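You operate a simulated robot arm through the tools that you are given. There is no shell and no other tool.

Carry out the task below with a simulated two-armed robot. There is one attempt and no reset: what you move stays moved.

Task
On the folding table, fold the tea towel in half and then in half again.

Only the result counts: the job must be done as asked and must still hold three seconds after the hand-in. Knocking over, shifting, dropping, spilling or breaking anything else fails it. Flat cloth is picked up by pressing the open fingertips on it (5 to 10 N) and closing them slowly along it; thin cloth reads only 2 to 8 mm in the jaws.

Robot
Two 6-joint arms with two-finger parallel grippers on one trunk, on a base that moves. Base frame: it is fixed to the floor where the robot stands at the start and does not move with it; the origin is under the middle of the robot, x ahead of it, y to its left, z up. Readings come in m, rad, newtons and seconds.
The left shoulder is at the start at [0.28, 0.185, 0.73], the right one opposite. With the tool pointing down near the work surface each hand reaches from about 0.52 to 0.92 m from the robot's upright axis, wherever it stands, measured 20 degrees to its own side. Places, roughly: folding table [2, 0.9, 0.7]; tea towel [2, 0.9, 0.7]. Payload 1.57 kg a hand.
Tool frame (each hand has its own): the origin (TCP) lies between the finger pads and is the grasp point; the fingertips stand 0.03 m ahead of it; z points along the fingers, y is the line along which they close. Largest opening 0.08 m; finger width 0.017, thickness 0.012; the body of the gripper, 0.04 by 0.082 m, starts 0.08 m behind the TCP.
Orientation is that of the tool frame in the base frame, as a unit quaternion [w, x, y, z]. With the fingers straight down and closing along the base's y, the tool's x points along the base's -x, its y along +y and its z along -z.

Tools
- The arms move only by the tool jog_arm. It takes "left_moves", "right_moves" or both (then of equal length, played together; a hand with none holds still); each is a list of rows, each a list of 7 numbers: the shift along the tool's x, y, z in units of 40 mm (1.0 is 40 mm), then the turn, a rotation vector about the tool's x, y, z in units of 4 degrees (1.0 is 4 degrees), then the finger opening in m, from 0 to 0.08. In form: [[tx, ty, tz, rx, ry, rz, grip], ...]. A call has 1 to 20 rows; each row shifts and turns the commanded pose from where the row before left it, along the tool's axes as they then stand. A call with a number of a shift or a turn outside -1 to 1 is refused whole. Rows are played at 5 a second. More than 0.05 m and 0.15 rad between two rows, or a gripper value outside its range, and nothing of the call is played. Where a pose cannot be reached the arm comes as near as it can. A force on the tool above 40 N (or 10 N above the force at the start of the call, whichever is more), or a blocked arm, ends the call early, and 0.2 s more pass. The fingers move at their own pace (about 0.153 m/s each) and stop on an object; they squeeze with about 20 N. The grip force told is the motor's: it shows also when the fingers shut on nothing. Time passes only in rows, and 0.2 s behind the last, so rows that do not move let the fingers close. The reply holds the time, the measured pose of the TCP, the force on the tool along the base axes, the opening and the grip force, in the units named above and with some noise, with the torque about the TCP (base axes, N m) and any sound that the robot's microphone picked up, and new pictures: "views" is both (left out), scene, wrist or none (wrist: the cameras of the hands that moved).
- Cameras (640 x 400 px; columns grow to the right, rows downward): "scene" is now at [0.2455, 0.0063, 1.1843]; the picture's right is [0.09, -1.00, 0.00], its down [-0.59, -0.06, -0.80] and it looks along [0.80, 0.08, -0.59] (base axes); focal length 231 px, centre (320, 200). "left" rides on the left gripper at [0.072, 0.007, -0.122] in its tool frame; the picture's right is [-0.09, 1.00, 0.00], its down [-0.84, -0.08, -0.54] and it looks along [-0.54, -0.05, 0.84] (tool axes); focal length 238 px, centre (320, 200). "right" rides on the right gripper at [0.072, -0.007, -0.122] in its tool frame; the picture's right is [0.09, 1.00, 0.00], its down [-0.84, 0.08, -0.54] and it looks along [-0.54, 0.05, 0.84] (tool axes); focal length 238 px, centre (320, 200). There is no depth. A picture from a camera that has moved, and an enlarged one, comes with that camera's place and axes in the base frame and with its lens.
- slide_trunk(by): slides the trunk up (or, below 0, down) by that many m; the arms and the scene camera ride with it, the base frame stays. It gives what a move gives, with no picture.
- steer(legs): drives the robot by 1 to 6 legs, each [ahead, turn to the left] in m and rad, along the robot's own axes; the way and the turn of a leg run together, so that a leg with both is an arc; at most 1.5 m and 3.142 rad a leg. The arms and the cameras ride along, it lands a little off, and it stops where it bumps. It gives what a move gives, and a new picture of the scene camera.
- turn_head(pan, tilt): turns the head with the scene camera to pan (to the left, within 1.501 rad either way) and tilt (down, from -0.506 to 1.204), counted from straight ahead of the robot. It gives what a move gives, and a new picture of the scene camera.
- zoom(camera, box): a new picture of the part [left, top, right, bottom] of that camera's present view, enlarged. The clock stands still meanwhile.
- close_job(): hands the job in; it is judged then, once.

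Nothing tells you exact positions but the pictures and the camera data. Unless the task says otherwise, let go and move clear before handing in.

The tools are called as name(argument=value, ...) on one line, values as JSON. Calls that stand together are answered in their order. jog_arm: Moves the arms, as the interface text tells. Its arguments: {"type":"object","properties":{"left_moves":{"type":"array","items":{"type":"array","items":{"type":"number"}}},"right_moves":{"type":"array","items":{"type":"array","items":{"type":"number"}}},"views":{"type":"string","enum":["both","scene","wrist","none"]}},"required":[]} The other tools are called the same way: slide_trunk (by) moves the trunk up or down; steer (legs) drives the base; turn_head (pan, tilt) turns the head that bears the scene camera; zoom (camera, box) takes an enlarged picture of a part of a camera's view; close_job () hands the job in.

At the start:

```text
clock: 0.0
left_eef_pos: [0.5626, 0.2338, 0.9687]
left_tool_rot: [0.0, 0.0, 1.0, 0.0]
left_contact_force: [-0.3, 0.1, 0.2]
left_torque: [-0.01, -0.03, 0.01]
left_grip_width: 0.08
left_grip_force: 0.1
right_eef_pos: [0.5381, -0.2863, 0.9348]
right_tool_rot: [0.001, 0.0, 1.0, 0.0]
right_contact_force: [-0.1, -0.4, -0.3]
right_torque: [0.0, 0.01, 0.0]
right_grip_width: 0.0799
right_grip_force: 0.0
trunk travel left (down, up): [-0.425, 0.565]
robot x, y, heading: [0.0015, 0.0009, -0.002]
head pan, tilt (commanded): [0.094, 0.637]
```

scene: 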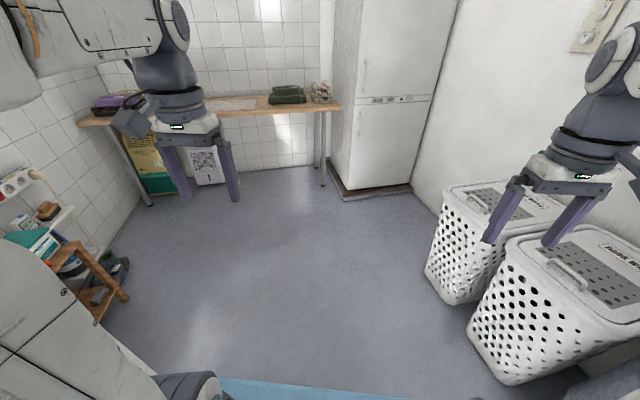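
right: 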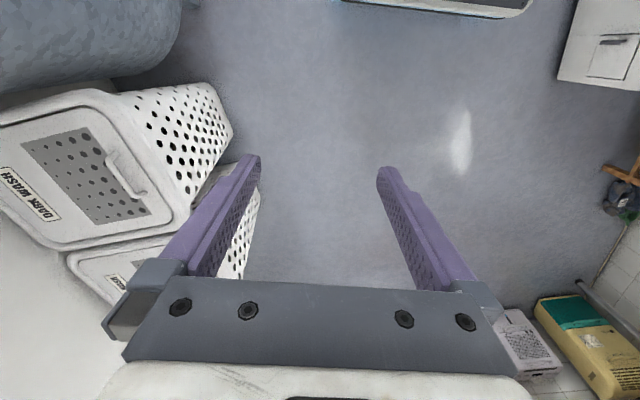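
left: 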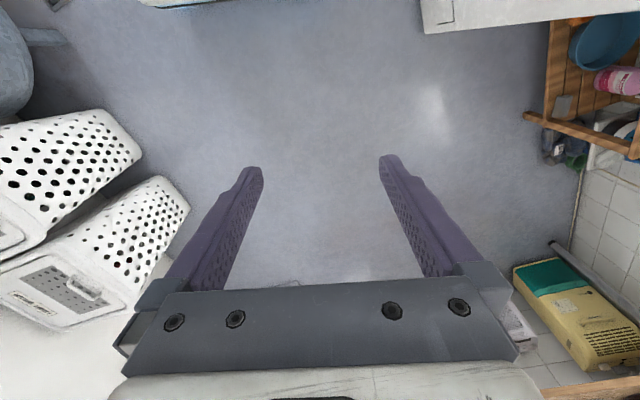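

I see a room with a wooden folding table against the far wall, ahead and to the left, with a flat towel and other objects on it; laundry baskets are on the right and a fridge stands to the right of the table. I'll enlarge the table area first.

zoom(camera="scene", box=[70, 60, 350, 220])

turn_head(pan=0.42, tilt=0.3)

```text
2.29 times, centred on (210, 140) of scene
camera zoom: at [0.2455, 0.0063, 1.1843], right [0.09, -1.0, 0.0], down [-0.59, -0.06, -0.8], along [0.8, 0.08, -0.59], focal length 528 px, centre (571, 337)
```

zoom: 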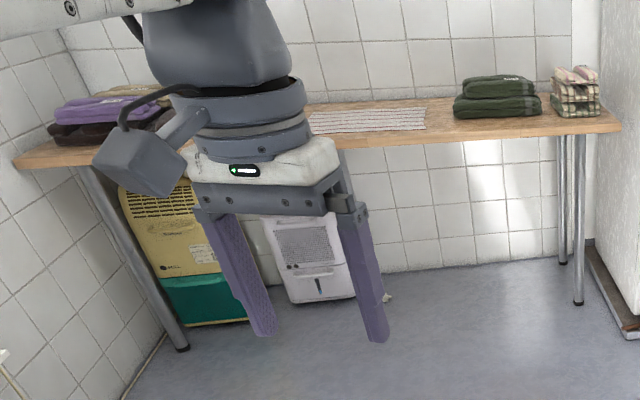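

```text
clock: 0.8
left_eef_pos: [0.5627, 0.2345, 0.9689]
left_tool_rot: [0.0, 0.0, 1.0, -0.001]
left_contact_force: [0.6, -0.6, 0.0]
left_torque: [0.04, 0.03, -0.03]
left_grip_width: 0.0802
left_grip_force: 0.2
right_eef_pos: [0.5373, -0.2859, 0.934]
right_tool_rot: [0.0, -0.001, 1.0, 0.0]
right_contact_force: [0.8, 0.4, 0.4]
right_torque: [-0.03, -0.02, 0.0]
right_grip_width: 0.0799
right_grip_force: 0.0
trunk travel left (down, up): [-0.425, 0.565]
robot x, y, heading: [-0.0009, -0.0023, -0.001]
head pan, tilt (commanded): [0.421, 0.3]
camera scene: at [0.2439, 0.0362, 1.215], right [0.41, -0.91, 0.0], down [-0.27, -0.12, -0.95], along [0.87, 0.39, -0.3], focal length 231 px, centre (320, 200)
```

scene: 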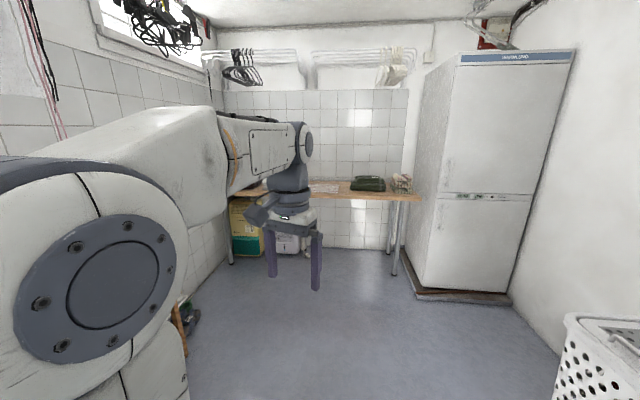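

The towel lies flat in the middle of the table; the table looks turned about 0.29 rad to the left of my heading, with its front edge about 2 m away. Before driving I'll look down to see my own base outline and to the sides.

turn_head(pan=0.0, tilt=1.2)

turn_head(pan=0.9, tilt=0.8)

```text
clock: 2.0
left_eef_pos: [0.5616, 0.2341, 0.9681]
left_tool_rot: [0.0, 0.0, 1.0, 0.001]
left_contact_force: [-1.1, 0.6, -0.7]
left_torque: [0.02, 0.02, -0.04]
left_grip_width: 0.08
left_grip_force: 0.0
right_eef_pos: [0.537, -0.2861, 0.9342]
right_tool_rot: [0.0, 0.0, 1.0, 0.0]
right_contact_force: [-0.3, -0.2, -0.1]
right_torque: [0.02, 0.01, -0.01]
right_grip_width: 0.0801
right_grip_force: 0.1
trunk travel left (down, up): [-0.425, 0.565]
robot x, y, heading: [0.0038, 0.0016, -0.002]
head pan, tilt (commanded): [0.0, 1.201]
camera scene: at [0.2147, -0.0019, 1.143], right [0.0, -1.0, 0.0], down [-0.93, 0.0, -0.36], along [0.36, 0.0, -0.93], focal length 231 px, centre (320, 200)
```

scene: 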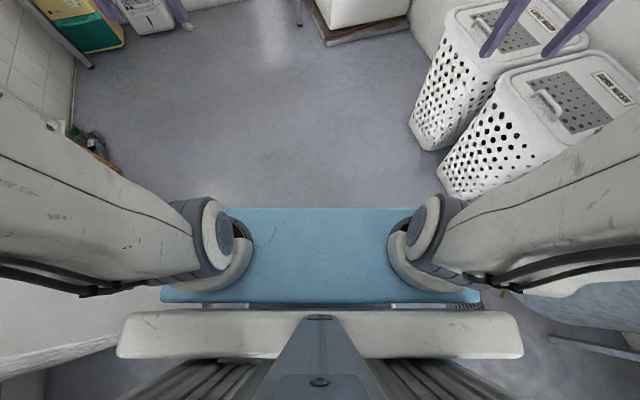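

```text
clock: 3.2
left_eef_pos: [0.5622, 0.2335, 0.9692]
left_tool_rot: [0.0, 0.0, 1.0, -0.001]
left_contact_force: [0.5, -0.2, -0.1]
left_torque: [0.02, -0.03, 0.01]
left_grip_width: 0.0802
left_grip_force: 0.0
right_eef_pos: [0.5367, -0.2854, 0.9355]
right_tool_rot: [0.0, 0.0, 1.0, 0.0]
right_contact_force: [0.6, -0.4, 0.2]
right_torque: [0.01, 0.0, 0.02]
right_grip_width: 0.08
right_grip_force: 0.0
trunk travel left (down, up): [-0.425, 0.565]
robot x, y, heading: [-0.0035, 0.002, -0.003]
head pan, tilt (commanded): [0.901, 0.799]
camera scene: at [0.2088, 0.0613, 1.1707], right [0.78, -0.62, 0.0], down [-0.45, -0.56, -0.7], along [0.43, 0.55, -0.72], focal length 231 px, centre (320, 200)
```

scene: 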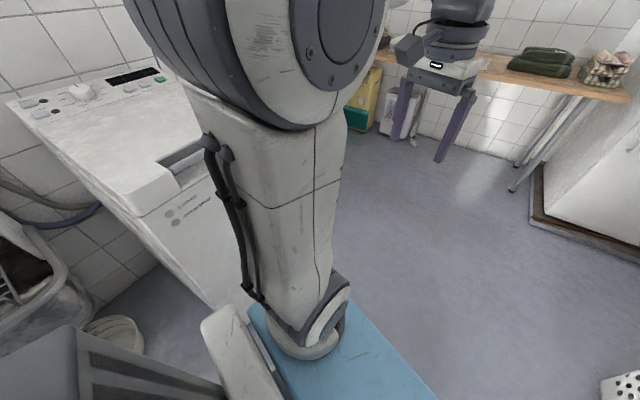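

My blue shoulder plate sticks out about 0.40 m ahead of my axis, a washing machine stands close on my left and baskets are on the right. I'll drive forward first, then turn toward the table and stop short of it to look again.

turn_head(pan=0.0, tilt=0.64)

steer(legs=[[0.6, 0.0], [0.0, 0.87], [0.8, 0.0], [0.0, -0.59]])

```text
clock: 4.4
left_eef_pos: [0.5621, 0.2335, 0.9675]
left_tool_rot: [-0.001, 0.0, 1.0, 0.0]
left_contact_force: [0.7, -0.3, -0.4]
left_torque: [0.01, -0.03, 0.0]
left_grip_width: 0.0799
left_grip_force: 0.1
right_eef_pos: [0.5381, -0.2864, 0.9348]
right_tool_rot: [0.0, 0.001, 1.0, 0.0]
right_contact_force: [-0.3, -0.2, 0.2]
right_torque: [0.01, -0.05, 0.0]
right_grip_width: 0.0796
right_grip_force: 0.1
trunk travel left (down, up): [-0.425, 0.565]
robot x, y, heading: [-0.0012, 0.0018, -0.001]
head pan, tilt (commanded): [0.0, 0.641]
camera scene: at [0.2458, -0.0018, 1.184], right [0.0, -1.0, 0.0], down [-0.6, 0.0, -0.8], along [0.8, 0.0, -0.6], focal length 231 px, centre (320, 200)
```

scene: 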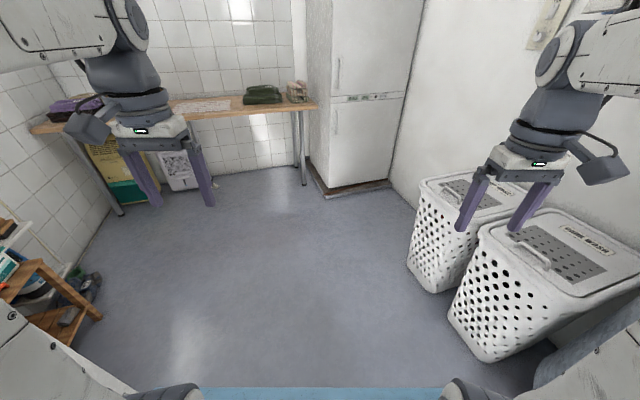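

```text
clock: 15.6
left_eef_pos: [1.5948, 0.9912, 0.9682]
left_tool_rot: [0.0, -0.139, 0.99, 0.0]
left_contact_force: [-1.6, -0.7, 0.1]
left_torque: [0.02, 0.02, 0.01]
left_grip_width: 0.0804
left_grip_force: 0.0
right_eef_pos: [1.7152, 0.4836, 0.9337]
right_tool_rot: [0.0, -0.139, 0.99, 0.0]
right_contact_force: [-0.3, -0.2, -0.1]
right_torque: [0.03, -0.02, 0.02]
right_grip_width: 0.0799
right_grip_force: 0.0
trunk travel left (down, up): [-0.425, 0.565]
robot x, y, heading: [1.1167, 0.6101, 0.274]
head pan, tilt (commanded): [0.0, 0.641]
camera scene: at [1.3553, 0.6764, 1.184], right [0.27, -0.96, 0.0], down [-0.57, -0.16, -0.8], along [0.77, 0.22, -0.6], focal length 231 px, centre (320, 200)
```

scene: 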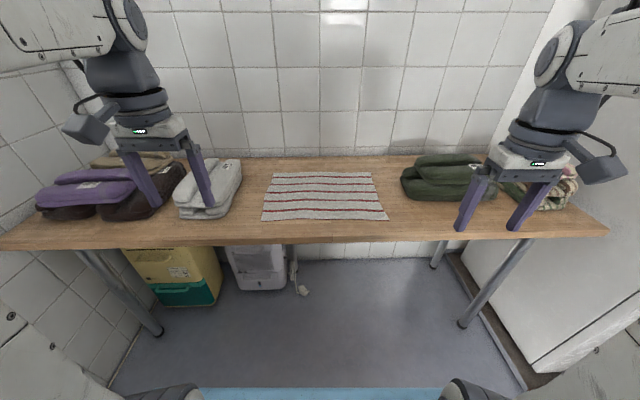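

The robot now faces the table. The striped towel (about 0.40 × 0.30 m) lies between a white stack and a green stack, with roughly 6–8 cm of gap each side. I'll enlarge the view to measure it precisely.

zoom(camera="scene", box=[160, 140, 480, 260])

zoom(camera="scene", box=[240, 150, 410, 240])

```text
2.00 times, centred on (320, 200) of scene
camera zoom: at [1.3553, 0.6764, 1.184], right [0.27, -0.96, 0.0], down [-0.57, -0.16, -0.8], along [0.77, 0.22, -0.6], focal length 462 px, centre (320, 200)
```

zoom: 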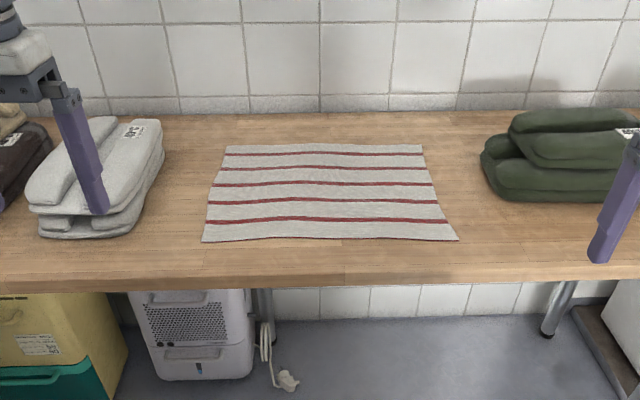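

```text
3.76 times, centred on (325, 195) of scene
camera zoom: at [1.3553, 0.6764, 1.184], right [0.27, -0.96, 0.0], down [-0.57, -0.16, -0.8], along [0.77, 0.22, -0.6], focal length 869 px, centre (301, 219)
```

zoom: 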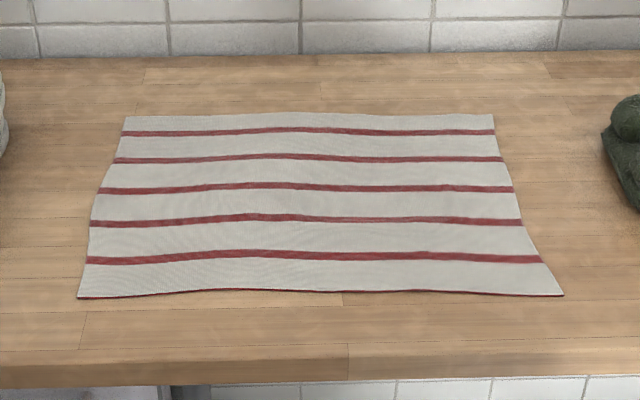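

The towel is about 0.40 m wide by 0.30 m deep, aligned almost exactly with my heading; the table's front edge is about 0.72 m ahead of my axis. I'll move up 0.24 m so the whole towel is in reach of both hands.

steer(legs=[[0.24, 0.015]])

turn_head(pan=0.0, tilt=0.85)

```text
clock: 17.4
left_eef_pos: [1.82, 1.0636, 0.9688]
left_tool_rot: [0.0, -0.147, 0.989, 0.0]
left_contact_force: [-0.1, -0.2, -0.4]
left_torque: [-0.01, 0.02, 0.0]
left_grip_width: 0.0799
left_grip_force: 0.1
right_eef_pos: [1.9464, 0.5595, 0.9341]
right_tool_rot: [-0.001, -0.145, 0.989, 0.0]
right_contact_force: [0.1, 0.0, -0.4]
right_torque: [-0.02, 0.0, -0.01]
right_grip_width: 0.0801
right_grip_force: 0.0
trunk travel left (down, up): [-0.425, 0.565]
robot x, y, heading: [1.3498, 0.6759, 0.293]
head pan, tilt (commanded): [0.0, 0.641]
camera scene: at [1.585, 0.7471, 1.1841], right [0.29, -0.96, 0.0], down [-0.57, -0.17, -0.8], along [0.77, 0.23, -0.6], focal length 231 px, centre (320, 200)
```

scene: 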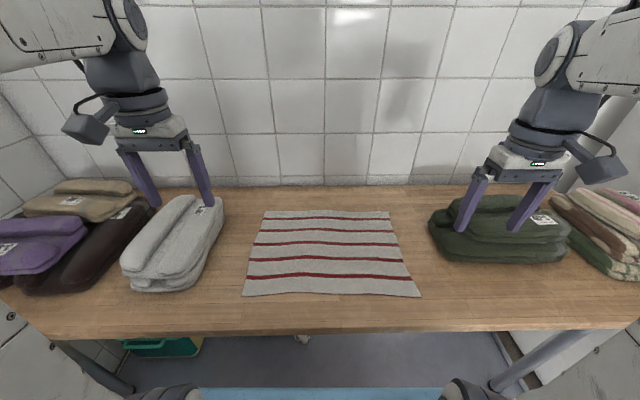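

```text
clock: 18.1
left_eef_pos: [1.8199, 1.065, 0.9678]
left_tool_rot: [0.001, -0.147, 0.989, 0.0]
left_contact_force: [-0.2, 0.2, 0.3]
left_torque: [0.0, -0.02, 0.0]
left_grip_width: 0.0802
left_grip_force: 0.1
right_eef_pos: [1.9475, 0.5588, 0.9346]
right_tool_rot: [-0.001, -0.146, 0.989, -0.001]
right_contact_force: [-0.7, -0.4, -0.3]
right_torque: [-0.03, 0.02, 0.0]
right_grip_width: 0.0801
right_grip_force: 0.1
trunk travel left (down, up): [-0.425, 0.565]
robot x, y, heading: [1.3495, 0.679, 0.294]
head pan, tilt (commanded): [0.0, 0.85]
camera scene: at [1.5764, 0.7446, 1.1667], right [0.29, -0.96, 0.0], down [-0.72, -0.22, -0.66], along [0.63, 0.19, -0.75], focal length 231 px, centre (320, 200)
```

scene: 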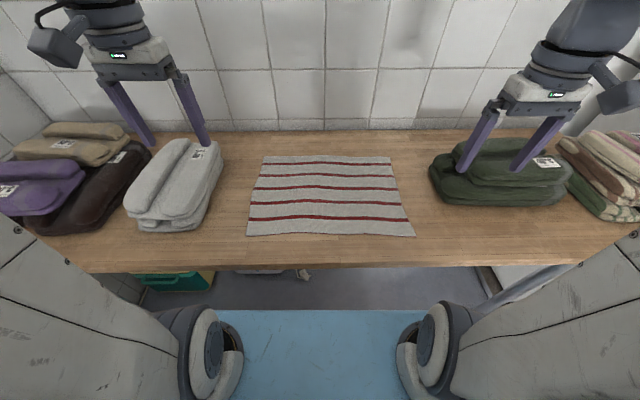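

The robot is now close, with the towel centred between the hands. I'll enlarge the towel to measure its corners again and cross-check the table height.

zoom(camera="scene", box=[230, 140, 430, 250])

zoom(camera="left", box=[0, 0, 640, 400])

zoom(camera="right", box=[0, 0, 640, 400])

```text
3.20 times, centred on (330, 195) of scene
camera zoom: at [1.5764, 0.7446, 1.1667], right [0.29, -0.96, 0.0], down [-0.72, -0.22, -0.66], along [0.63, 0.19, -0.75], focal length 738 px, centre (288, 216)
```

zoom: 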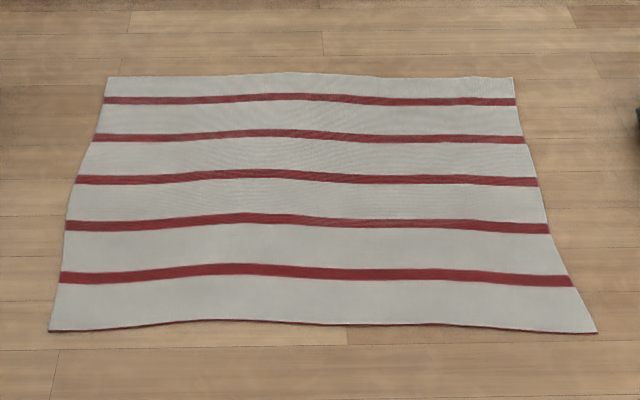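

```text
1.00 times, centred on (320, 200) of left (not enlarged: the box is as wide or as high as the picture)
camera zoom: at [1.7498, 1.0498, 1.0903], right [-0.2, 0.98, 0.0], down [0.82, 0.17, 0.54], along [0.53, 0.11, -0.84], focal length 238 px, centre (320, 200)
```

zoom: 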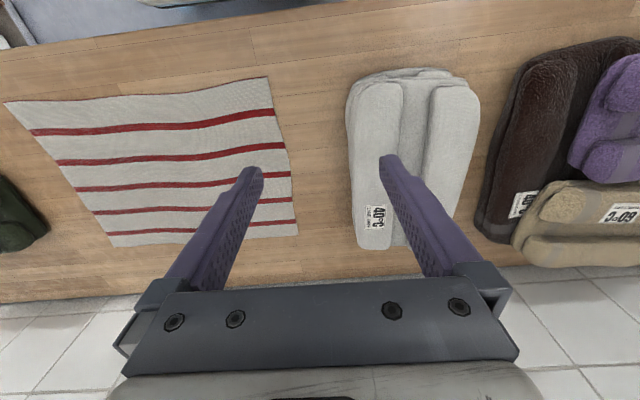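

```text
1.00 times, centred on (320, 200) of right (not enlarged: the box is as wide or as high as the picture)
camera zoom: at [1.879, 0.5321, 1.056], right [-0.38, 0.93, 0.0], down [0.78, 0.32, 0.54], along [0.5, 0.2, -0.84], focal length 238 px, centre (320, 200)
```

zoom: 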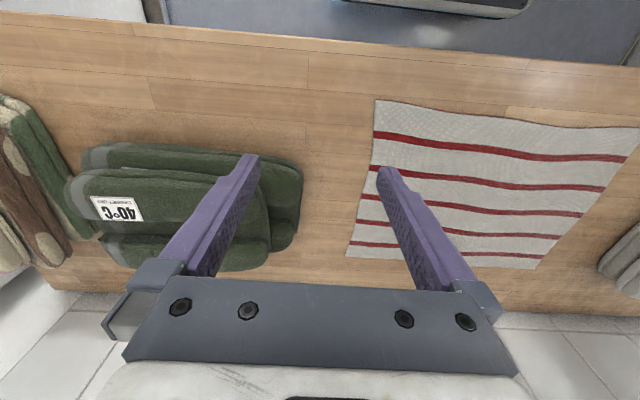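

The cross-views put the table surface at z ≈ 0.725; the towel is about 0.385 × 0.283 m, and its near edge is close to my minimum reach. I'll back off 4 cm so both the near and far edges are comfortable, then look again.

steer(legs=[[-0.04, 0.0]])

zoom(camera="scene", box=[230, 120, 430, 245])

```text
clock: 19.0
left_eef_pos: [1.782, 1.0518, 0.969]
left_tool_rot: [0.0, -0.147, 0.989, 0.0]
left_contact_force: [-0.5, 0.8, 0.2]
left_torque: [0.0, 0.0, 0.0]
left_grip_width: 0.0798
left_grip_force: 0.1
right_eef_pos: [1.9076, 0.5475, 0.9339]
right_tool_rot: [-0.001, -0.147, 0.989, 0.001]
right_contact_force: [-1.2, -0.2, 0.8]
right_torque: [-0.02, -0.01, -0.02]
right_grip_width: 0.0802
right_grip_force: 0.0
trunk travel left (down, up): [-0.425, 0.565]
robot x, y, heading: [1.3089, 0.662, 0.292]
head pan, tilt (commanded): [0.0, 0.85]
camera scene: at [1.5374, 0.7328, 1.1667], right [0.29, -0.96, 0.0], down [-0.72, -0.22, -0.66], along [0.63, 0.19, -0.75], focal length 231 px, centre (320, 200)
```

scene: 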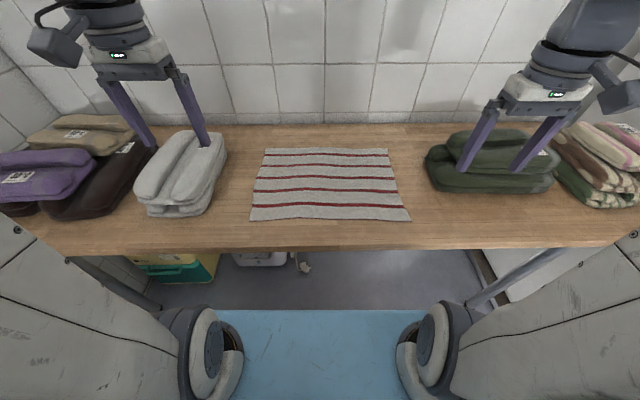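

```text
3.20 times, centred on (330, 182) of scene
camera zoom: at [1.5374, 0.7328, 1.1667], right [0.29, -0.96, 0.0], down [-0.72, -0.22, -0.66], along [0.63, 0.19, -0.75], focal length 738 px, centre (288, 256)
```

zoom: 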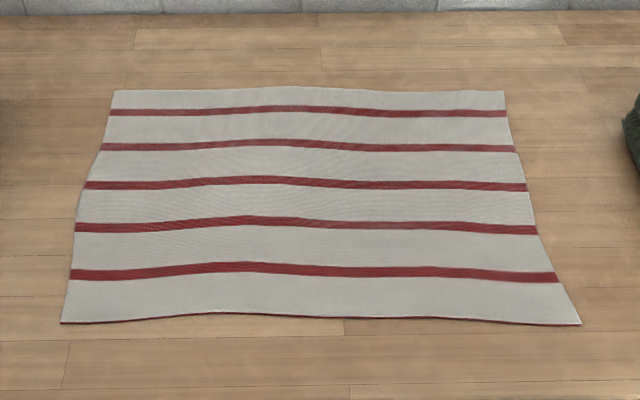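

The towel's corners in my robot frame are: near edge X≈0.558, far edge X≈0.842, left Y≈0.167, right Y≈-0.217. I'll bring both hands above the near corners with a narrower opening and stop about 4 cm above the table.

jog_arm(left_moves=[[-0.06, -0.87, 0.1, 0, 0, 0, 0.06], [-0.06, -0.87, 0.1, 0, 0, 0, 0.04], [-0.06, -0.85, 0.2, 0, 0, 0, 0.032], [0, 0, 0.9, 0, 0, 0, 0.032], [0, 0, 0.95, 0, 0, 0, 0.032], [0, 0, 0.95, 0, 0, 0, 0.032], [0, 0, 0.95, 0, 0, 0, 0.032]], right_moves=[[-0.26, 0.87, 0.0, 0, 0, 0, 0.06], [-0.26, 0.87, 0.0, 0, 0, 0, 0.04], [-0.27, 0.87, 0.0, 0, 0, 0, 0.032], [0, 0, 0.8, 0, 0, 0, 0.032], [0, 0, 0.8, 0, 0, 0, 0.032], [0, 0, 0.8, 0, 0, 0, 0.032], [0, 0, 0.9, 0, 0, 0, 0.032]])

```text
clock: 20.6
left_eef_pos: [1.8182, 0.9563, 0.8025]
left_tool_rot: [0.0, -0.146, 0.989, 0.001]
left_contact_force: [-0.8, -0.3, -0.8]
left_torque: [0.02, -0.03, 0.02]
left_grip_width: 0.0318
left_grip_force: 0.0
right_eef_pos: [1.9075, 0.6554, 0.8021]
right_tool_rot: [-0.001, -0.147, 0.989, -0.001]
right_contact_force: [-1.5, 0.2, -1.1]
right_torque: [-0.02, -0.02, -0.02]
right_grip_width: 0.0319
right_grip_force: 0.0
trunk travel left (down, up): [-0.425, 0.565]
robot x, y, heading: [1.3075, 0.6671, 0.291]
head pan, tilt (commanded): [0.0, 0.85]
camera scene: at [1.5371, 0.7327, 1.1668], right [0.29, -0.96, 0.0], down [-0.72, -0.22, -0.66], along [0.63, 0.19, -0.75], focal length 231 px, centre (320, 200)
camera right: at [1.8398, 0.6293, 0.9235], right [-0.38, 0.93, 0.0], down [0.78, 0.32, 0.54], along [0.5, 0.2, -0.84], focal length 238 px, centre (320, 200)
camera left: at [1.7473, 0.9408, 0.9235], right [-0.2, 0.98, 0.0], down [0.82, 0.17, 0.54], along [0.53, 0.11, -0.84], focal length 238 px, centre (320, 200)
```

scene: 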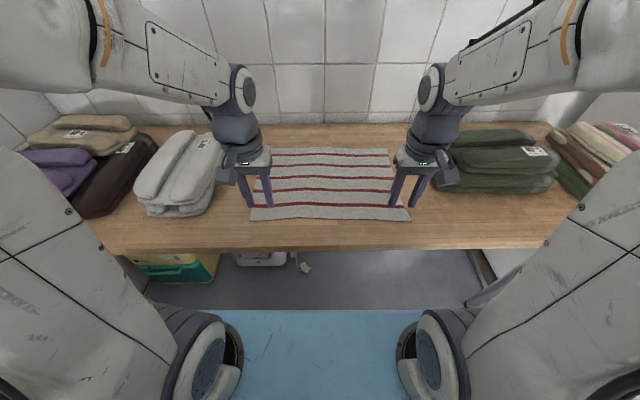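
right: 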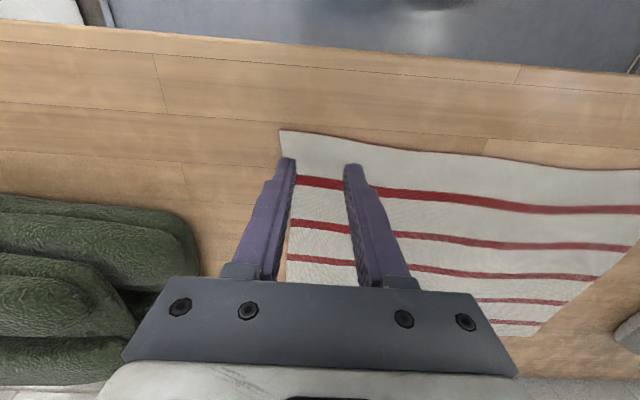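
left: 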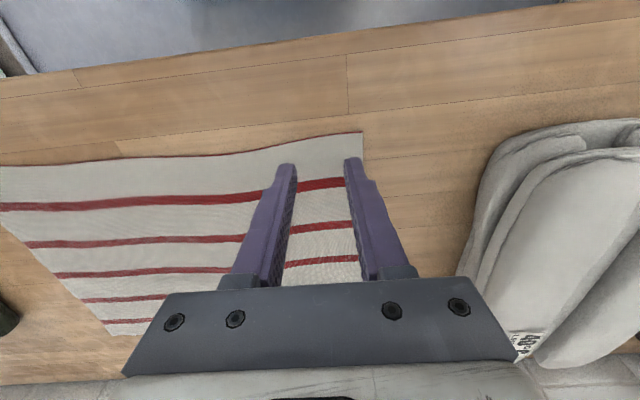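

Both hands hover over the near corners, each about 1 cm inside the near edge and 3.5 cm inside the side edge. I'll nudge them forward slightly and descend to just above the cloth.

jog_arm(left_moves=[[-0.09, 0, 0.45, 0, 0, 0, 0.032], [0, 0, 0.45, 0, 0, 0, 0.032], [0, 0, 0.1, 0, 0, 0, 0.032]], right_moves=[[-0.07, 0, 0.45, 0, 0, 0, 0.032], [0, 0, 0.45, 0, 0, 0, 0.032], [0, 0, 0.1, 0, 0, 0, 0.032]])

```text
clock: 21.4
left_eef_pos: [1.8213, 0.9565, 0.7618]
left_tool_rot: [0.0, -0.145, 0.989, 0.0]
left_contact_force: [-0.3, 0.6, -0.4]
left_torque: [0.03, -0.06, 0.02]
left_grip_width: 0.0322
left_grip_force: 0.0
right_eef_pos: [1.9109, 0.6564, 0.7626]
right_tool_rot: [0.0, -0.145, 0.989, 0.0]
right_contact_force: [0.3, 0.5, -0.9]
right_torque: [0.01, -0.01, -0.01]
right_grip_width: 0.032
right_grip_force: 0.1
trunk travel left (down, up): [-0.425, 0.565]
robot x, y, heading: [1.3141, 0.6671, 0.289]
head pan, tilt (commanded): [0.0, 0.85]
camera scene: at [1.5374, 0.7328, 1.1667], right [0.29, -0.96, 0.0], down [-0.72, -0.22, -0.66], along [0.63, 0.19, -0.75], focal length 231 px, centre (320, 200)
camera right: at [1.8429, 0.6299, 0.8838], right [-0.38, 0.93, 0.0], down [0.78, 0.32, 0.54], along [0.5, 0.2, -0.84], focal length 238 px, centre (320, 200)
camera left: at [1.7514, 0.9421, 0.8838], right [-0.2, 0.98, 0.0], down [0.82, 0.17, 0.54], along [0.53, 0.11, -0.84], focal length 238 px, centre (320, 200)
```

scene: 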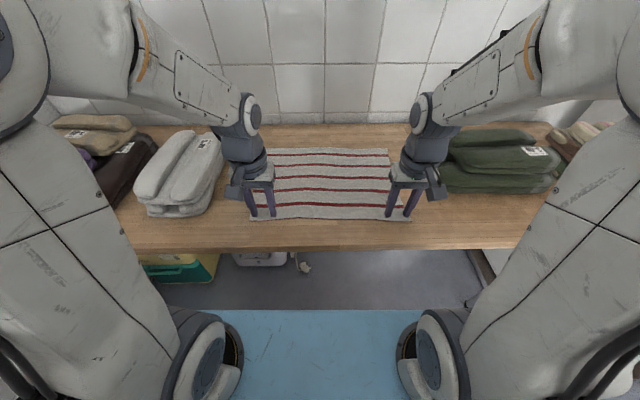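
right: 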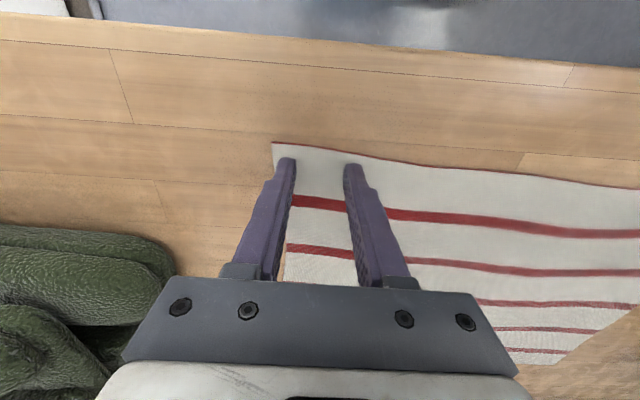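
left: 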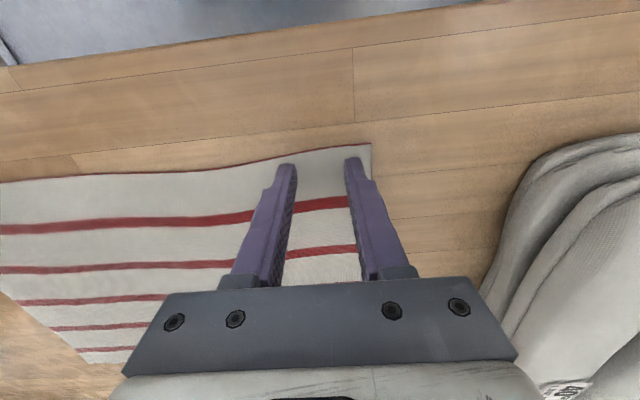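

Fingertips sit just above the cloth at both near corners with no contact yet. I'll step down a few millimetres at a time to find contact force.

jog_arm(left_moves=[[0, 0, 0.08, 0, 0, 0, 0.032], [0, 0, 0.0, 0, 0, 0, 0.032]], right_moves=[[0, 0, 0.08, 0, 0, 0, 0.032], [0, 0, 0.0, 0, 0, 0, 0.032]], views="none")

jog_arm(left_moves=[[0, 0, 0.06, 0, 0, 0, 0.032], [0, 0, 0.0, 0, 0, 0, 0.032]], right_moves=[[0, 0, 0.06, 0, 0, 0, 0.032], [0, 0, 0.0, 0, 0, 0, 0.032]], views="none")

```text
clock: 22.0
left_eef_pos: [1.8213, 0.9566, 0.7586]
left_tool_rot: [-0.001, -0.146, 0.989, 0.0]
left_contact_force: [-0.5, -0.6, 0.8]
left_torque: [0.0, -0.02, 0.01]
left_grip_width: 0.032
left_grip_force: 0.0
right_eef_pos: [1.91, 0.6573, 0.7595]
right_tool_rot: [0.001, -0.147, 0.989, -0.001]
right_contact_force: [-0.8, -0.1, 8.1]
right_torque: [-0.03, 0.06, -0.01]
right_grip_width: 0.0319
right_grip_force: 0.0
trunk travel left (down, up): [-0.425, 0.565]
robot x, y, heading: [1.3141, 0.6654, 0.292]
head pan, tilt (commanded): [0.0, 0.85]
```

```text
clock: 22.7
left_eef_pos: [1.822, 0.9573, 0.7592]
left_tool_rot: [0.004, -0.145, 0.989, 0.0]
left_contact_force: [-3.6, -0.5, 16.5]
left_torque: [0.13, 0.22, 0.02]
left_grip_width: 0.0319
left_grip_force: 0.1
right_eef_pos: [1.911, 0.6573, 0.7594]
right_tool_rot: [0.003, -0.146, 0.989, 0.0]
right_contact_force: [-4.3, -0.3, 21.7]
right_torque: [-0.06, 0.26, -0.01]
right_grip_width: 0.0321
right_grip_force: 0.0
trunk travel left (down, up): [-0.425, 0.565]
robot x, y, heading: [1.3097, 0.6684, 0.293]
head pan, tilt (commanded): [0.0, 0.85]
stopped in row 2 (right hand): the force on the tool passed its limit at 41 N (the readings are from after the stop); the commanded pose is now the measured one
```

Contact is found at TCP height ≈0.759 m, but the pressing force is too high (16 and 22 N). I'll ease both hands up a fraction of a millimetre to reach 5–10 N.

jog_arm(left_moves=[[0, 0, -0.012, 0, 0, 0, 0.032], [0, 0, 0.0, 0, 0, 0, 0.032]], right_moves=[[0, 0, -0.02, 0, 0, 0, 0.032], [0, 0, 0.0, 0, 0, 0, 0.032]], views="none")

```text
clock: 23.3
left_eef_pos: [1.8231, 0.9568, 0.7594]
left_tool_rot: [0.002, -0.146, 0.989, 0.0]
left_contact_force: [-4.3, 1.1, 23.9]
left_torque: [0.11, 0.31, 0.01]
left_grip_width: 0.0323
left_grip_force: 0.1
right_eef_pos: [1.9108, 0.6576, 0.7594]
right_tool_rot: [0.002, -0.146, 0.989, 0.0]
right_contact_force: [-0.8, 0.3, 15.2]
right_torque: [-0.07, 0.05, -0.01]
right_grip_width: 0.0318
right_grip_force: 0.1
trunk travel left (down, up): [-0.425, 0.565]
robot x, y, heading: [1.3103, 0.6654, 0.295]
head pan, tilt (commanded): [0.0, 0.85]
```

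Still a bit heavy (24 N left, 15 N right), so I'll ease up a little more.

jog_arm(left_moves=[[0, 0, -0.03, 0, 0, 0, 0.032], [0, 0, 0.0, 0, 0, 0, 0.032]], right_moves=[[0, 0, -0.014, 0, 0, 0, 0.032], [0, 0, 0.0, 0, 0, 0, 0.032]], views="none")

```text
clock: 23.9
left_eef_pos: [1.8221, 0.9562, 0.7589]
left_tool_rot: [0.002, -0.146, 0.989, 0.001]
left_contact_force: [-4.4, 2.2, 15.7]
left_torque: [0.16, 0.2, -0.02]
left_grip_width: 0.0321
left_grip_force: 0.0
right_eef_pos: [1.9107, 0.6573, 0.7594]
right_tool_rot: [0.002, -0.147, 0.989, 0.0]
right_contact_force: [-0.6, 2.3, 10.4]
right_torque: [0.01, 0.05, -0.03]
right_grip_width: 0.0319
right_grip_force: 0.2
trunk travel left (down, up): [-0.425, 0.565]
robot x, y, heading: [1.31, 0.6667, 0.294]
head pan, tilt (commanded): [0.0, 0.85]
```

jog_arm(left_moves=[[0, 0, -0.024, 0, 0, 0, 0.032], [0, 0, 0.0, 0, 0, 0, 0.032]], right_moves=[[0, 0, -0.006, 0, 0, 0, 0.032], [0, 0, 0.0, 0, 0, 0, 0.032]], views="none")

```text
clock: 24.5
left_eef_pos: [1.8224, 0.957, 0.7601]
left_tool_rot: [0.002, -0.146, 0.989, 0.0]
left_contact_force: [0.1, -0.1, 0.7]
left_torque: [0.01, -0.01, -0.02]
left_grip_width: 0.0319
left_grip_force: 0.1
right_eef_pos: [1.9127, 0.6572, 0.7591]
right_tool_rot: [0.002, -0.147, 0.989, 0.0]
right_contact_force: [-2.9, 0.9, 13.0]
right_torque: [-0.01, 0.15, -0.01]
right_grip_width: 0.0319
right_grip_force: 0.1
trunk travel left (down, up): [-0.425, 0.565]
robot x, y, heading: [1.3094, 0.6659, 0.29]
head pan, tilt (commanded): [0.0, 0.85]
```

jog_arm(left_moves=[[0, 0, 0.012, 0, 0, 0, 0.032], [0, 0, 0.0, 0, 0, 0, 0.032]], right_moves=[[0, 0, -0.01, 0, 0, 0, 0.032], [0, 0, 0.0, 0, 0, 0, 0.032]], views="none")

```text
clock: 25.1
left_eef_pos: [1.8234, 0.9576, 0.7597]
left_tool_rot: [0.001, -0.146, 0.989, 0.0]
left_contact_force: [0.2, -0.6, 1.4]
left_torque: [-0.01, 0.02, -0.02]
left_grip_width: 0.032
left_grip_force: 0.1
right_eef_pos: [1.912, 0.6573, 0.7594]
right_tool_rot: [0.001, -0.146, 0.989, 0.0]
right_contact_force: [-2.2, 0.3, 8.9]
right_torque: [-0.04, 0.12, 0.03]
right_grip_width: 0.0319
right_grip_force: 0.1
trunk travel left (down, up): [-0.425, 0.565]
robot x, y, heading: [1.3094, 0.6685, 0.286]
head pan, tilt (commanded): [0.0, 0.85]
```

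jog_arm(left_moves=[[0, 0, 0.018, 0, 0, 0, 0.032], [0, 0, 0.0, 0, 0, 0, 0.032]], views="wrist")

```text
clock: 25.7
left_eef_pos: [1.8216, 0.9563, 0.7593]
left_tool_rot: [0.002, -0.146, 0.989, 0.0]
left_contact_force: [-0.7, 0.0, 4.9]
left_torque: [0.03, 0.08, 0.01]
left_grip_width: 0.032
left_grip_force: 0.0
right_eef_pos: [1.9117, 0.6559, 0.7599]
right_tool_rot: [0.001, -0.146, 0.989, 0.0]
right_contact_force: [-1.5, -0.1, 4.3]
right_torque: [-0.04, 0.05, -0.01]
right_grip_width: 0.0317
right_grip_force: 0.0
trunk travel left (down, up): [-0.425, 0.565]
robot x, y, heading: [1.3102, 0.6661, 0.287]
head pan, tilt (commanded): [0.0, 0.85]
camera left: at [1.7517, 0.942, 0.8809], right [-0.2, 0.98, 0.0], down [0.82, 0.17, 0.55], along [0.53, 0.11, -0.84], focal length 238 px, centre (320, 200)
```

left: 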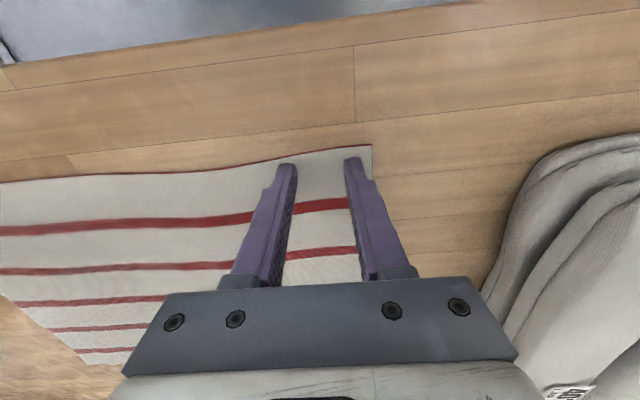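

Both hands press with about 4–5 N. Now I'll add a touch of pressure and close the fingers slowly, letting the inner finger of each hand stay put while the outer one gathers the corner.

jog_arm(left_moves=[[0, 0, 0.008, 0, 0, 0, 0.032], [0, -0.028, 0, 0, 0, 0, 0.0297], [0, -0.028, 0, 0, 0, 0, 0.0274], [0, -0.028, 0, 0, 0, 0, 0.0251], [0, -0.028, 0, 0, 0, 0, 0.0228], [0, -0.028, 0, 0, 0, 0, 0.0205], [0, -0.028, 0, 0, 0, 0, 0.0182], [0, -0.028, 0, 0, 0, 0, 0.0159], [0, -0.028, 0, 0, 0, 0, 0.0136], [0, -0.028, 0, 0, 0, 0, 0.0113], [0, -0.028, 0, 0, 0, 0, 0.009], [0, -0.028, 0, 0, 0, 0, 0.0067], [0, -0.028, 0, 0, 0, 0, 0.0044], [0, -0.028, 0, 0, 0, 0, 0.002], [0, 0, 0, 0, 0, 0, 0.0], [0, 0, 0, 0, 0, 0, 0.0], [0, 0, 0, 0, 0, 0, 0.0]], right_moves=[[0, 0, 0.008, 0, 0, 0, 0.032], [0, 0.028, 0, 0, 0, 0, 0.0297], [0, 0.028, 0, 0, 0, 0, 0.0274], [0, 0.028, 0, 0, 0, 0, 0.0251], [0, 0.028, 0, 0, 0, 0, 0.0228], [0, 0.028, 0, 0, 0, 0, 0.0205], [0, 0.028, 0, 0, 0, 0, 0.0182], [0, 0.028, 0, 0, 0, 0, 0.0159], [0, 0.028, 0, 0, 0, 0, 0.0136], [0, 0.028, 0, 0, 0, 0, 0.0113], [0, 0.028, 0, 0, 0, 0, 0.009], [0, 0.028, 0, 0, 0, 0, 0.0067], [0, 0.028, 0, 0, 0, 0, 0.0044], [0, 0.028, 0, 0, 0, 0, 0.002], [0, 0, 0, 0, 0, 0, 0.0], [0, 0, 0, 0, 0, 0, 0.0], [0, 0, 0, 0, 0, 0, 0.0]])

```text
clock: 29.3
left_eef_pos: [1.8274, 0.9417, 0.7593]
left_tool_rot: [0.002, -0.146, 0.989, 0.0]
left_contact_force: [-0.3, 1.8, 14.3]
left_torque: [0.06, 0.06, 0.0]
left_grip_width: 0.0024
left_grip_force: 19.7
right_eef_pos: [1.9078, 0.6703, 0.7597]
right_tool_rot: [0.002, -0.145, 0.989, 0.001]
right_contact_force: [1.2, -1.6, 6.3]
right_torque: [-0.04, 0.01, 0.03]
right_grip_width: 0.0023
right_grip_force: 20.2
trunk travel left (down, up): [-0.425, 0.565]
robot x, y, heading: [1.3089, 0.6703, 0.291]
head pan, tilt (commanded): [0.0, 0.85]
camera scene: at [1.5369, 0.7326, 1.1668], right [0.29, -0.96, 0.0], down [-0.72, -0.22, -0.66], along [0.63, 0.19, -0.75], focal length 231 px, centre (320, 200)
camera right: at [1.8389, 0.6436, 0.8811], right [-0.38, 0.93, 0.0], down [0.78, 0.32, 0.55], along [0.51, 0.2, -0.84], focal length 238 px, centre (320, 200)
camera left: at [1.7557, 0.928, 0.8808], right [-0.2, 0.98, 0.0], down [0.82, 0.17, 0.55], along [0.53, 0.11, -0.84], focal length 238 px, centre (320, 200)
```

scene: 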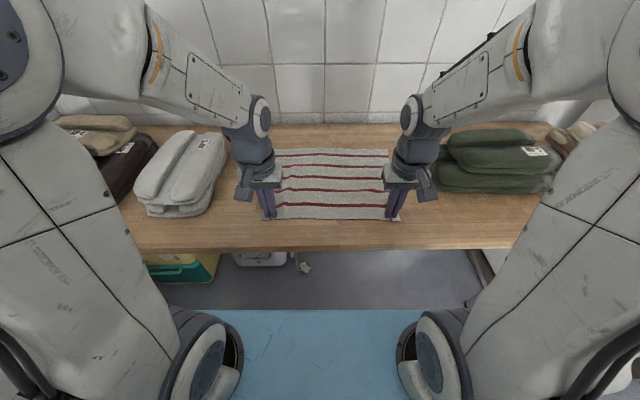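
right: 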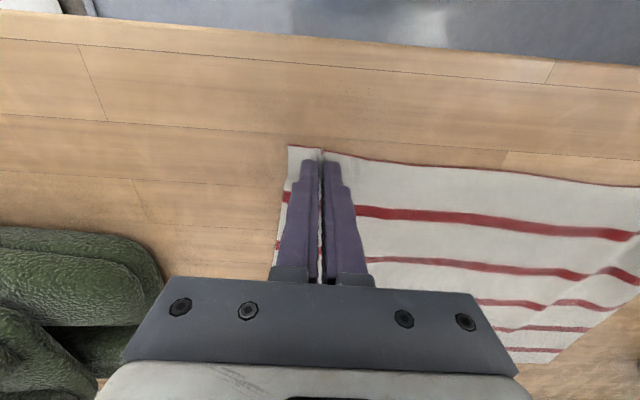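
left: 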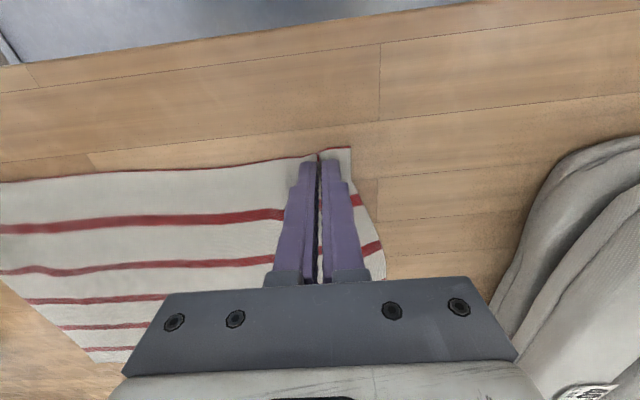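

Both grips read 2.3–2.4 mm, so cloth is caught. I'll lift a few centimetres along the start of the folding arc and check both corners come up.

jog_arm(left_moves=[[-0.04, 0, -0.457, 0, 0, 0, 0.0], [-0.119, 0, -0.446, 0, 0, 0, 0.0], [-0.195, 0, -0.424, 0, 0, 0, 0.0], [0, 0, 0, 0, 0, 0, 0.0]], right_moves=[[-0.04, 0, -0.457, 0, 0, 0, 0.0], [-0.119, 0, -0.446, 0, 0, 0, 0.0], [-0.195, 0, -0.424, 0, 0, 0, 0.0], [0, 0, 0, 0, 0, 0, 0.0]])

```text
clock: 30.3
left_eef_pos: [1.8399, 0.9481, 0.8129]
left_tool_rot: [0.001, -0.146, 0.989, 0.001]
left_contact_force: [0.0, 0.9, 0.6]
left_torque: [-0.02, 0.0, 0.02]
left_grip_width: 0.0026
left_grip_force: 19.9
right_eef_pos: [1.9208, 0.6749, 0.8134]
right_tool_rot: [0.002, -0.146, 0.989, 0.0]
right_contact_force: [0.6, 0.8, 0.0]
right_torque: [0.0, 0.02, 0.01]
right_grip_width: 0.0022
right_grip_force: 20.3
trunk travel left (down, up): [-0.425, 0.565]
robot x, y, heading: [1.3104, 0.6671, 0.293]
head pan, tilt (commanded): [0.0, 0.85]
camera scene: at [1.5374, 0.7328, 1.1667], right [0.29, -0.96, 0.0], down [-0.72, -0.22, -0.66], along [0.63, 0.19, -0.75], focal length 231 px, centre (320, 200)
camera right: at [1.853, 0.6476, 0.9342], right [-0.38, 0.93, 0.0], down [0.78, 0.32, 0.54], along [0.51, 0.2, -0.84], focal length 238 px, centre (320, 200)
camera left: at [1.7692, 0.9326, 0.9343], right [-0.2, 0.98, 0.0], down [0.82, 0.17, 0.54], along [0.53, 0.11, -0.84], focal length 238 px, centre (320, 200)
```

scene: 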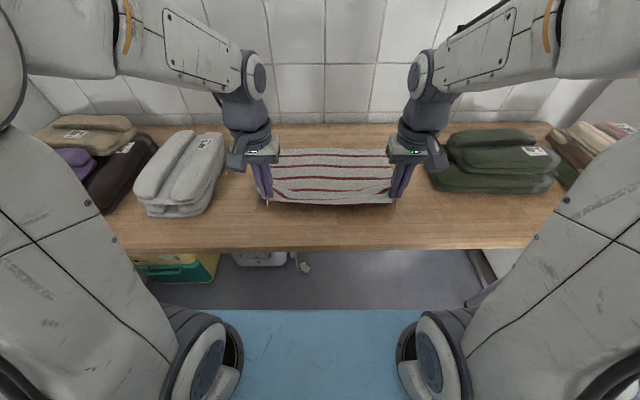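
right: 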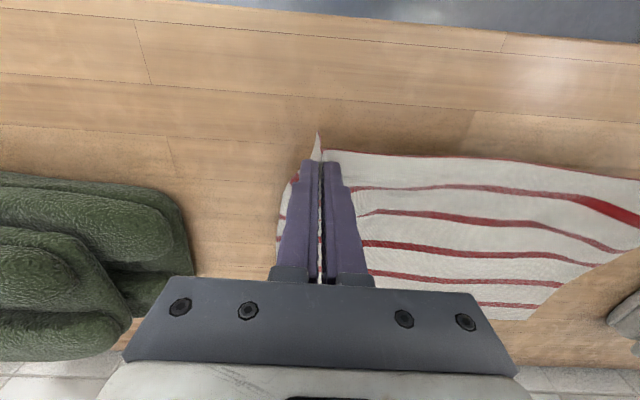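
left: 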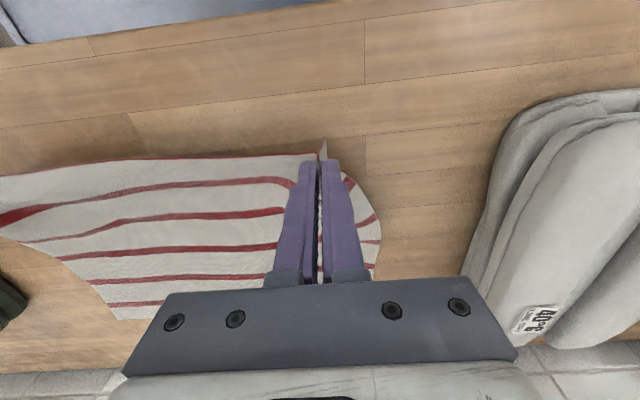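

Both near corners are lifted cleanly. I'll carry the edge on over the top of the arc toward the far side.

jog_arm(left_moves=[[-0.267, 0, -0.391, 0, 0, 0, 0.0], [-0.331, 0, -0.349, 0, 0, 0, 0.0], [-0.388, 0, -0.298, 0, 0, 0, 0.0], [-0.435, 0, -0.24, 0, 0, 0, 0.0], [-0.471, 0, -0.176, 0, 0, 0, 0.0], [-0.496, 0, -0.107, 0, 0, 0, 0.0], [-0.508, 0, -0.036, 0, 0, 0, 0.0], [-0.508, 0, 0.036, 0, 0, 0, 0.0], [-0.496, 0, 0.107, 0, 0, 0, 0.0], [-0.471, 0, 0.176, 0, 0, 0, 0.0], [-0.435, 0, 0.24, 0, 0, 0, 0.0]], right_moves=[[-0.267, 0, -0.391, 0, 0, 0, 0.0], [-0.331, 0, -0.349, 0, 0, 0, 0.0], [-0.388, 0, -0.298, 0, 0, 0, 0.0], [-0.435, 0, -0.24, 0, 0, 0, 0.0], [-0.471, 0, -0.176, 0, 0, 0, 0.0], [-0.496, 0, -0.107, 0, 0, 0, 0.0], [-0.508, 0, -0.036, 0, 0, 0, 0.0], [-0.508, 0, 0.036, 0, 0, 0, 0.0], [-0.496, 0, 0.107, 0, 0, 0, 0.0], [-0.471, 0, 0.176, 0, 0, 0, 0.0], [-0.435, 0, 0.24, 0, 0, 0, 0.0]])

```text
clock: 32.7
left_eef_pos: [2.0225, 1.0034, 0.8552]
left_tool_rot: [0.001, -0.146, 0.989, 0.0]
left_contact_force: [0.0, -0.8, 0.0]
left_torque: [0.01, -0.01, -0.03]
left_grip_width: 0.0023
left_grip_force: 19.9
right_eef_pos: [2.1043, 0.7304, 0.8544]
right_tool_rot: [0.002, -0.145, 0.989, 0.0]
right_contact_force: [0.7, 0.7, -0.7]
right_torque: [-0.03, -0.02, 0.01]
right_grip_width: 0.0022
right_grip_force: 20.1
trunk travel left (down, up): [-0.425, 0.565]
robot x, y, heading: [1.3136, 0.6622, 0.284]
head pan, tilt (commanded): [0.0, 0.85]
camera scene: at [1.537, 0.7327, 1.1668], right [0.29, -0.96, 0.0], down [-0.72, -0.22, -0.66], along [0.63, 0.19, -0.75], focal length 231 px, centre (320, 200)
camera right: at [2.0365, 0.7031, 0.9762], right [-0.38, 0.93, 0.0], down [0.78, 0.32, 0.54], along [0.51, 0.2, -0.84], focal length 238 px, centre (320, 200)
camera left: at [1.9526, 0.9878, 0.9762], right [-0.2, 0.98, 0.0], down [0.82, 0.17, 0.55], along [0.53, 0.11, -0.84], focal length 238 px, centre (320, 200)
```

scene: 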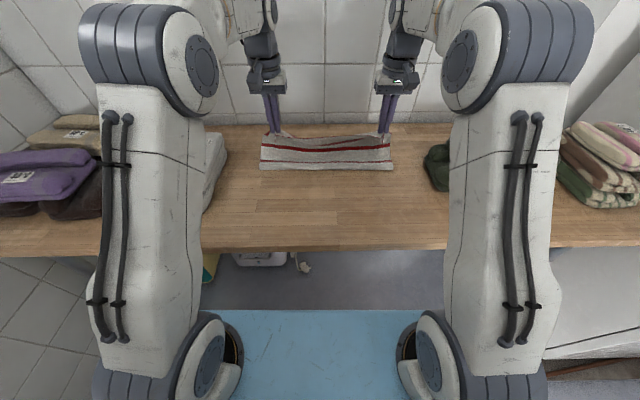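
right: 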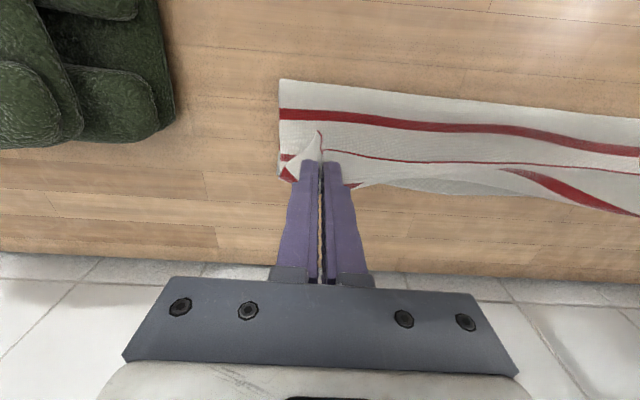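
left: 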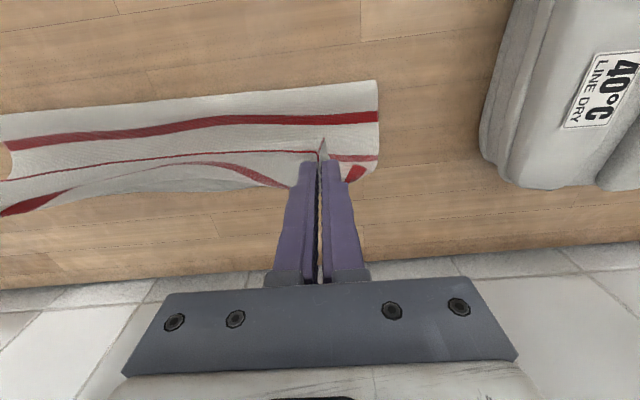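

The near edge is over the far half now. I'll enlarge the scene to check where the fold line sits before setting the edge down.

zoom(camera="scene", box=[240, 90, 420, 200])

```text
3.56 times, centred on (330, 145) of scene
camera zoom: at [1.537, 0.7327, 1.1668], right [0.29, -0.96, 0.0], down [-0.72, -0.22, -0.66], along [0.63, 0.19, -0.75], focal length 820 px, centre (284, 396)
```

zoom: 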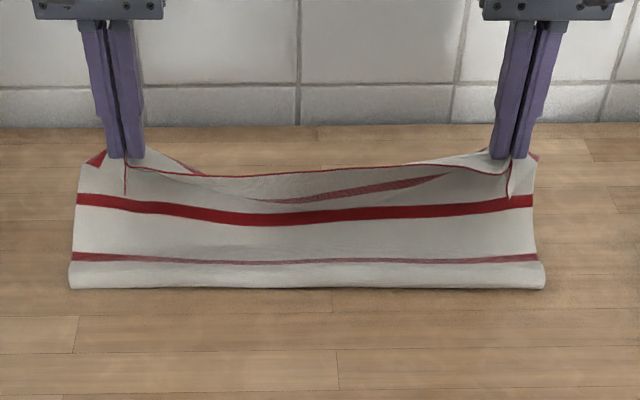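

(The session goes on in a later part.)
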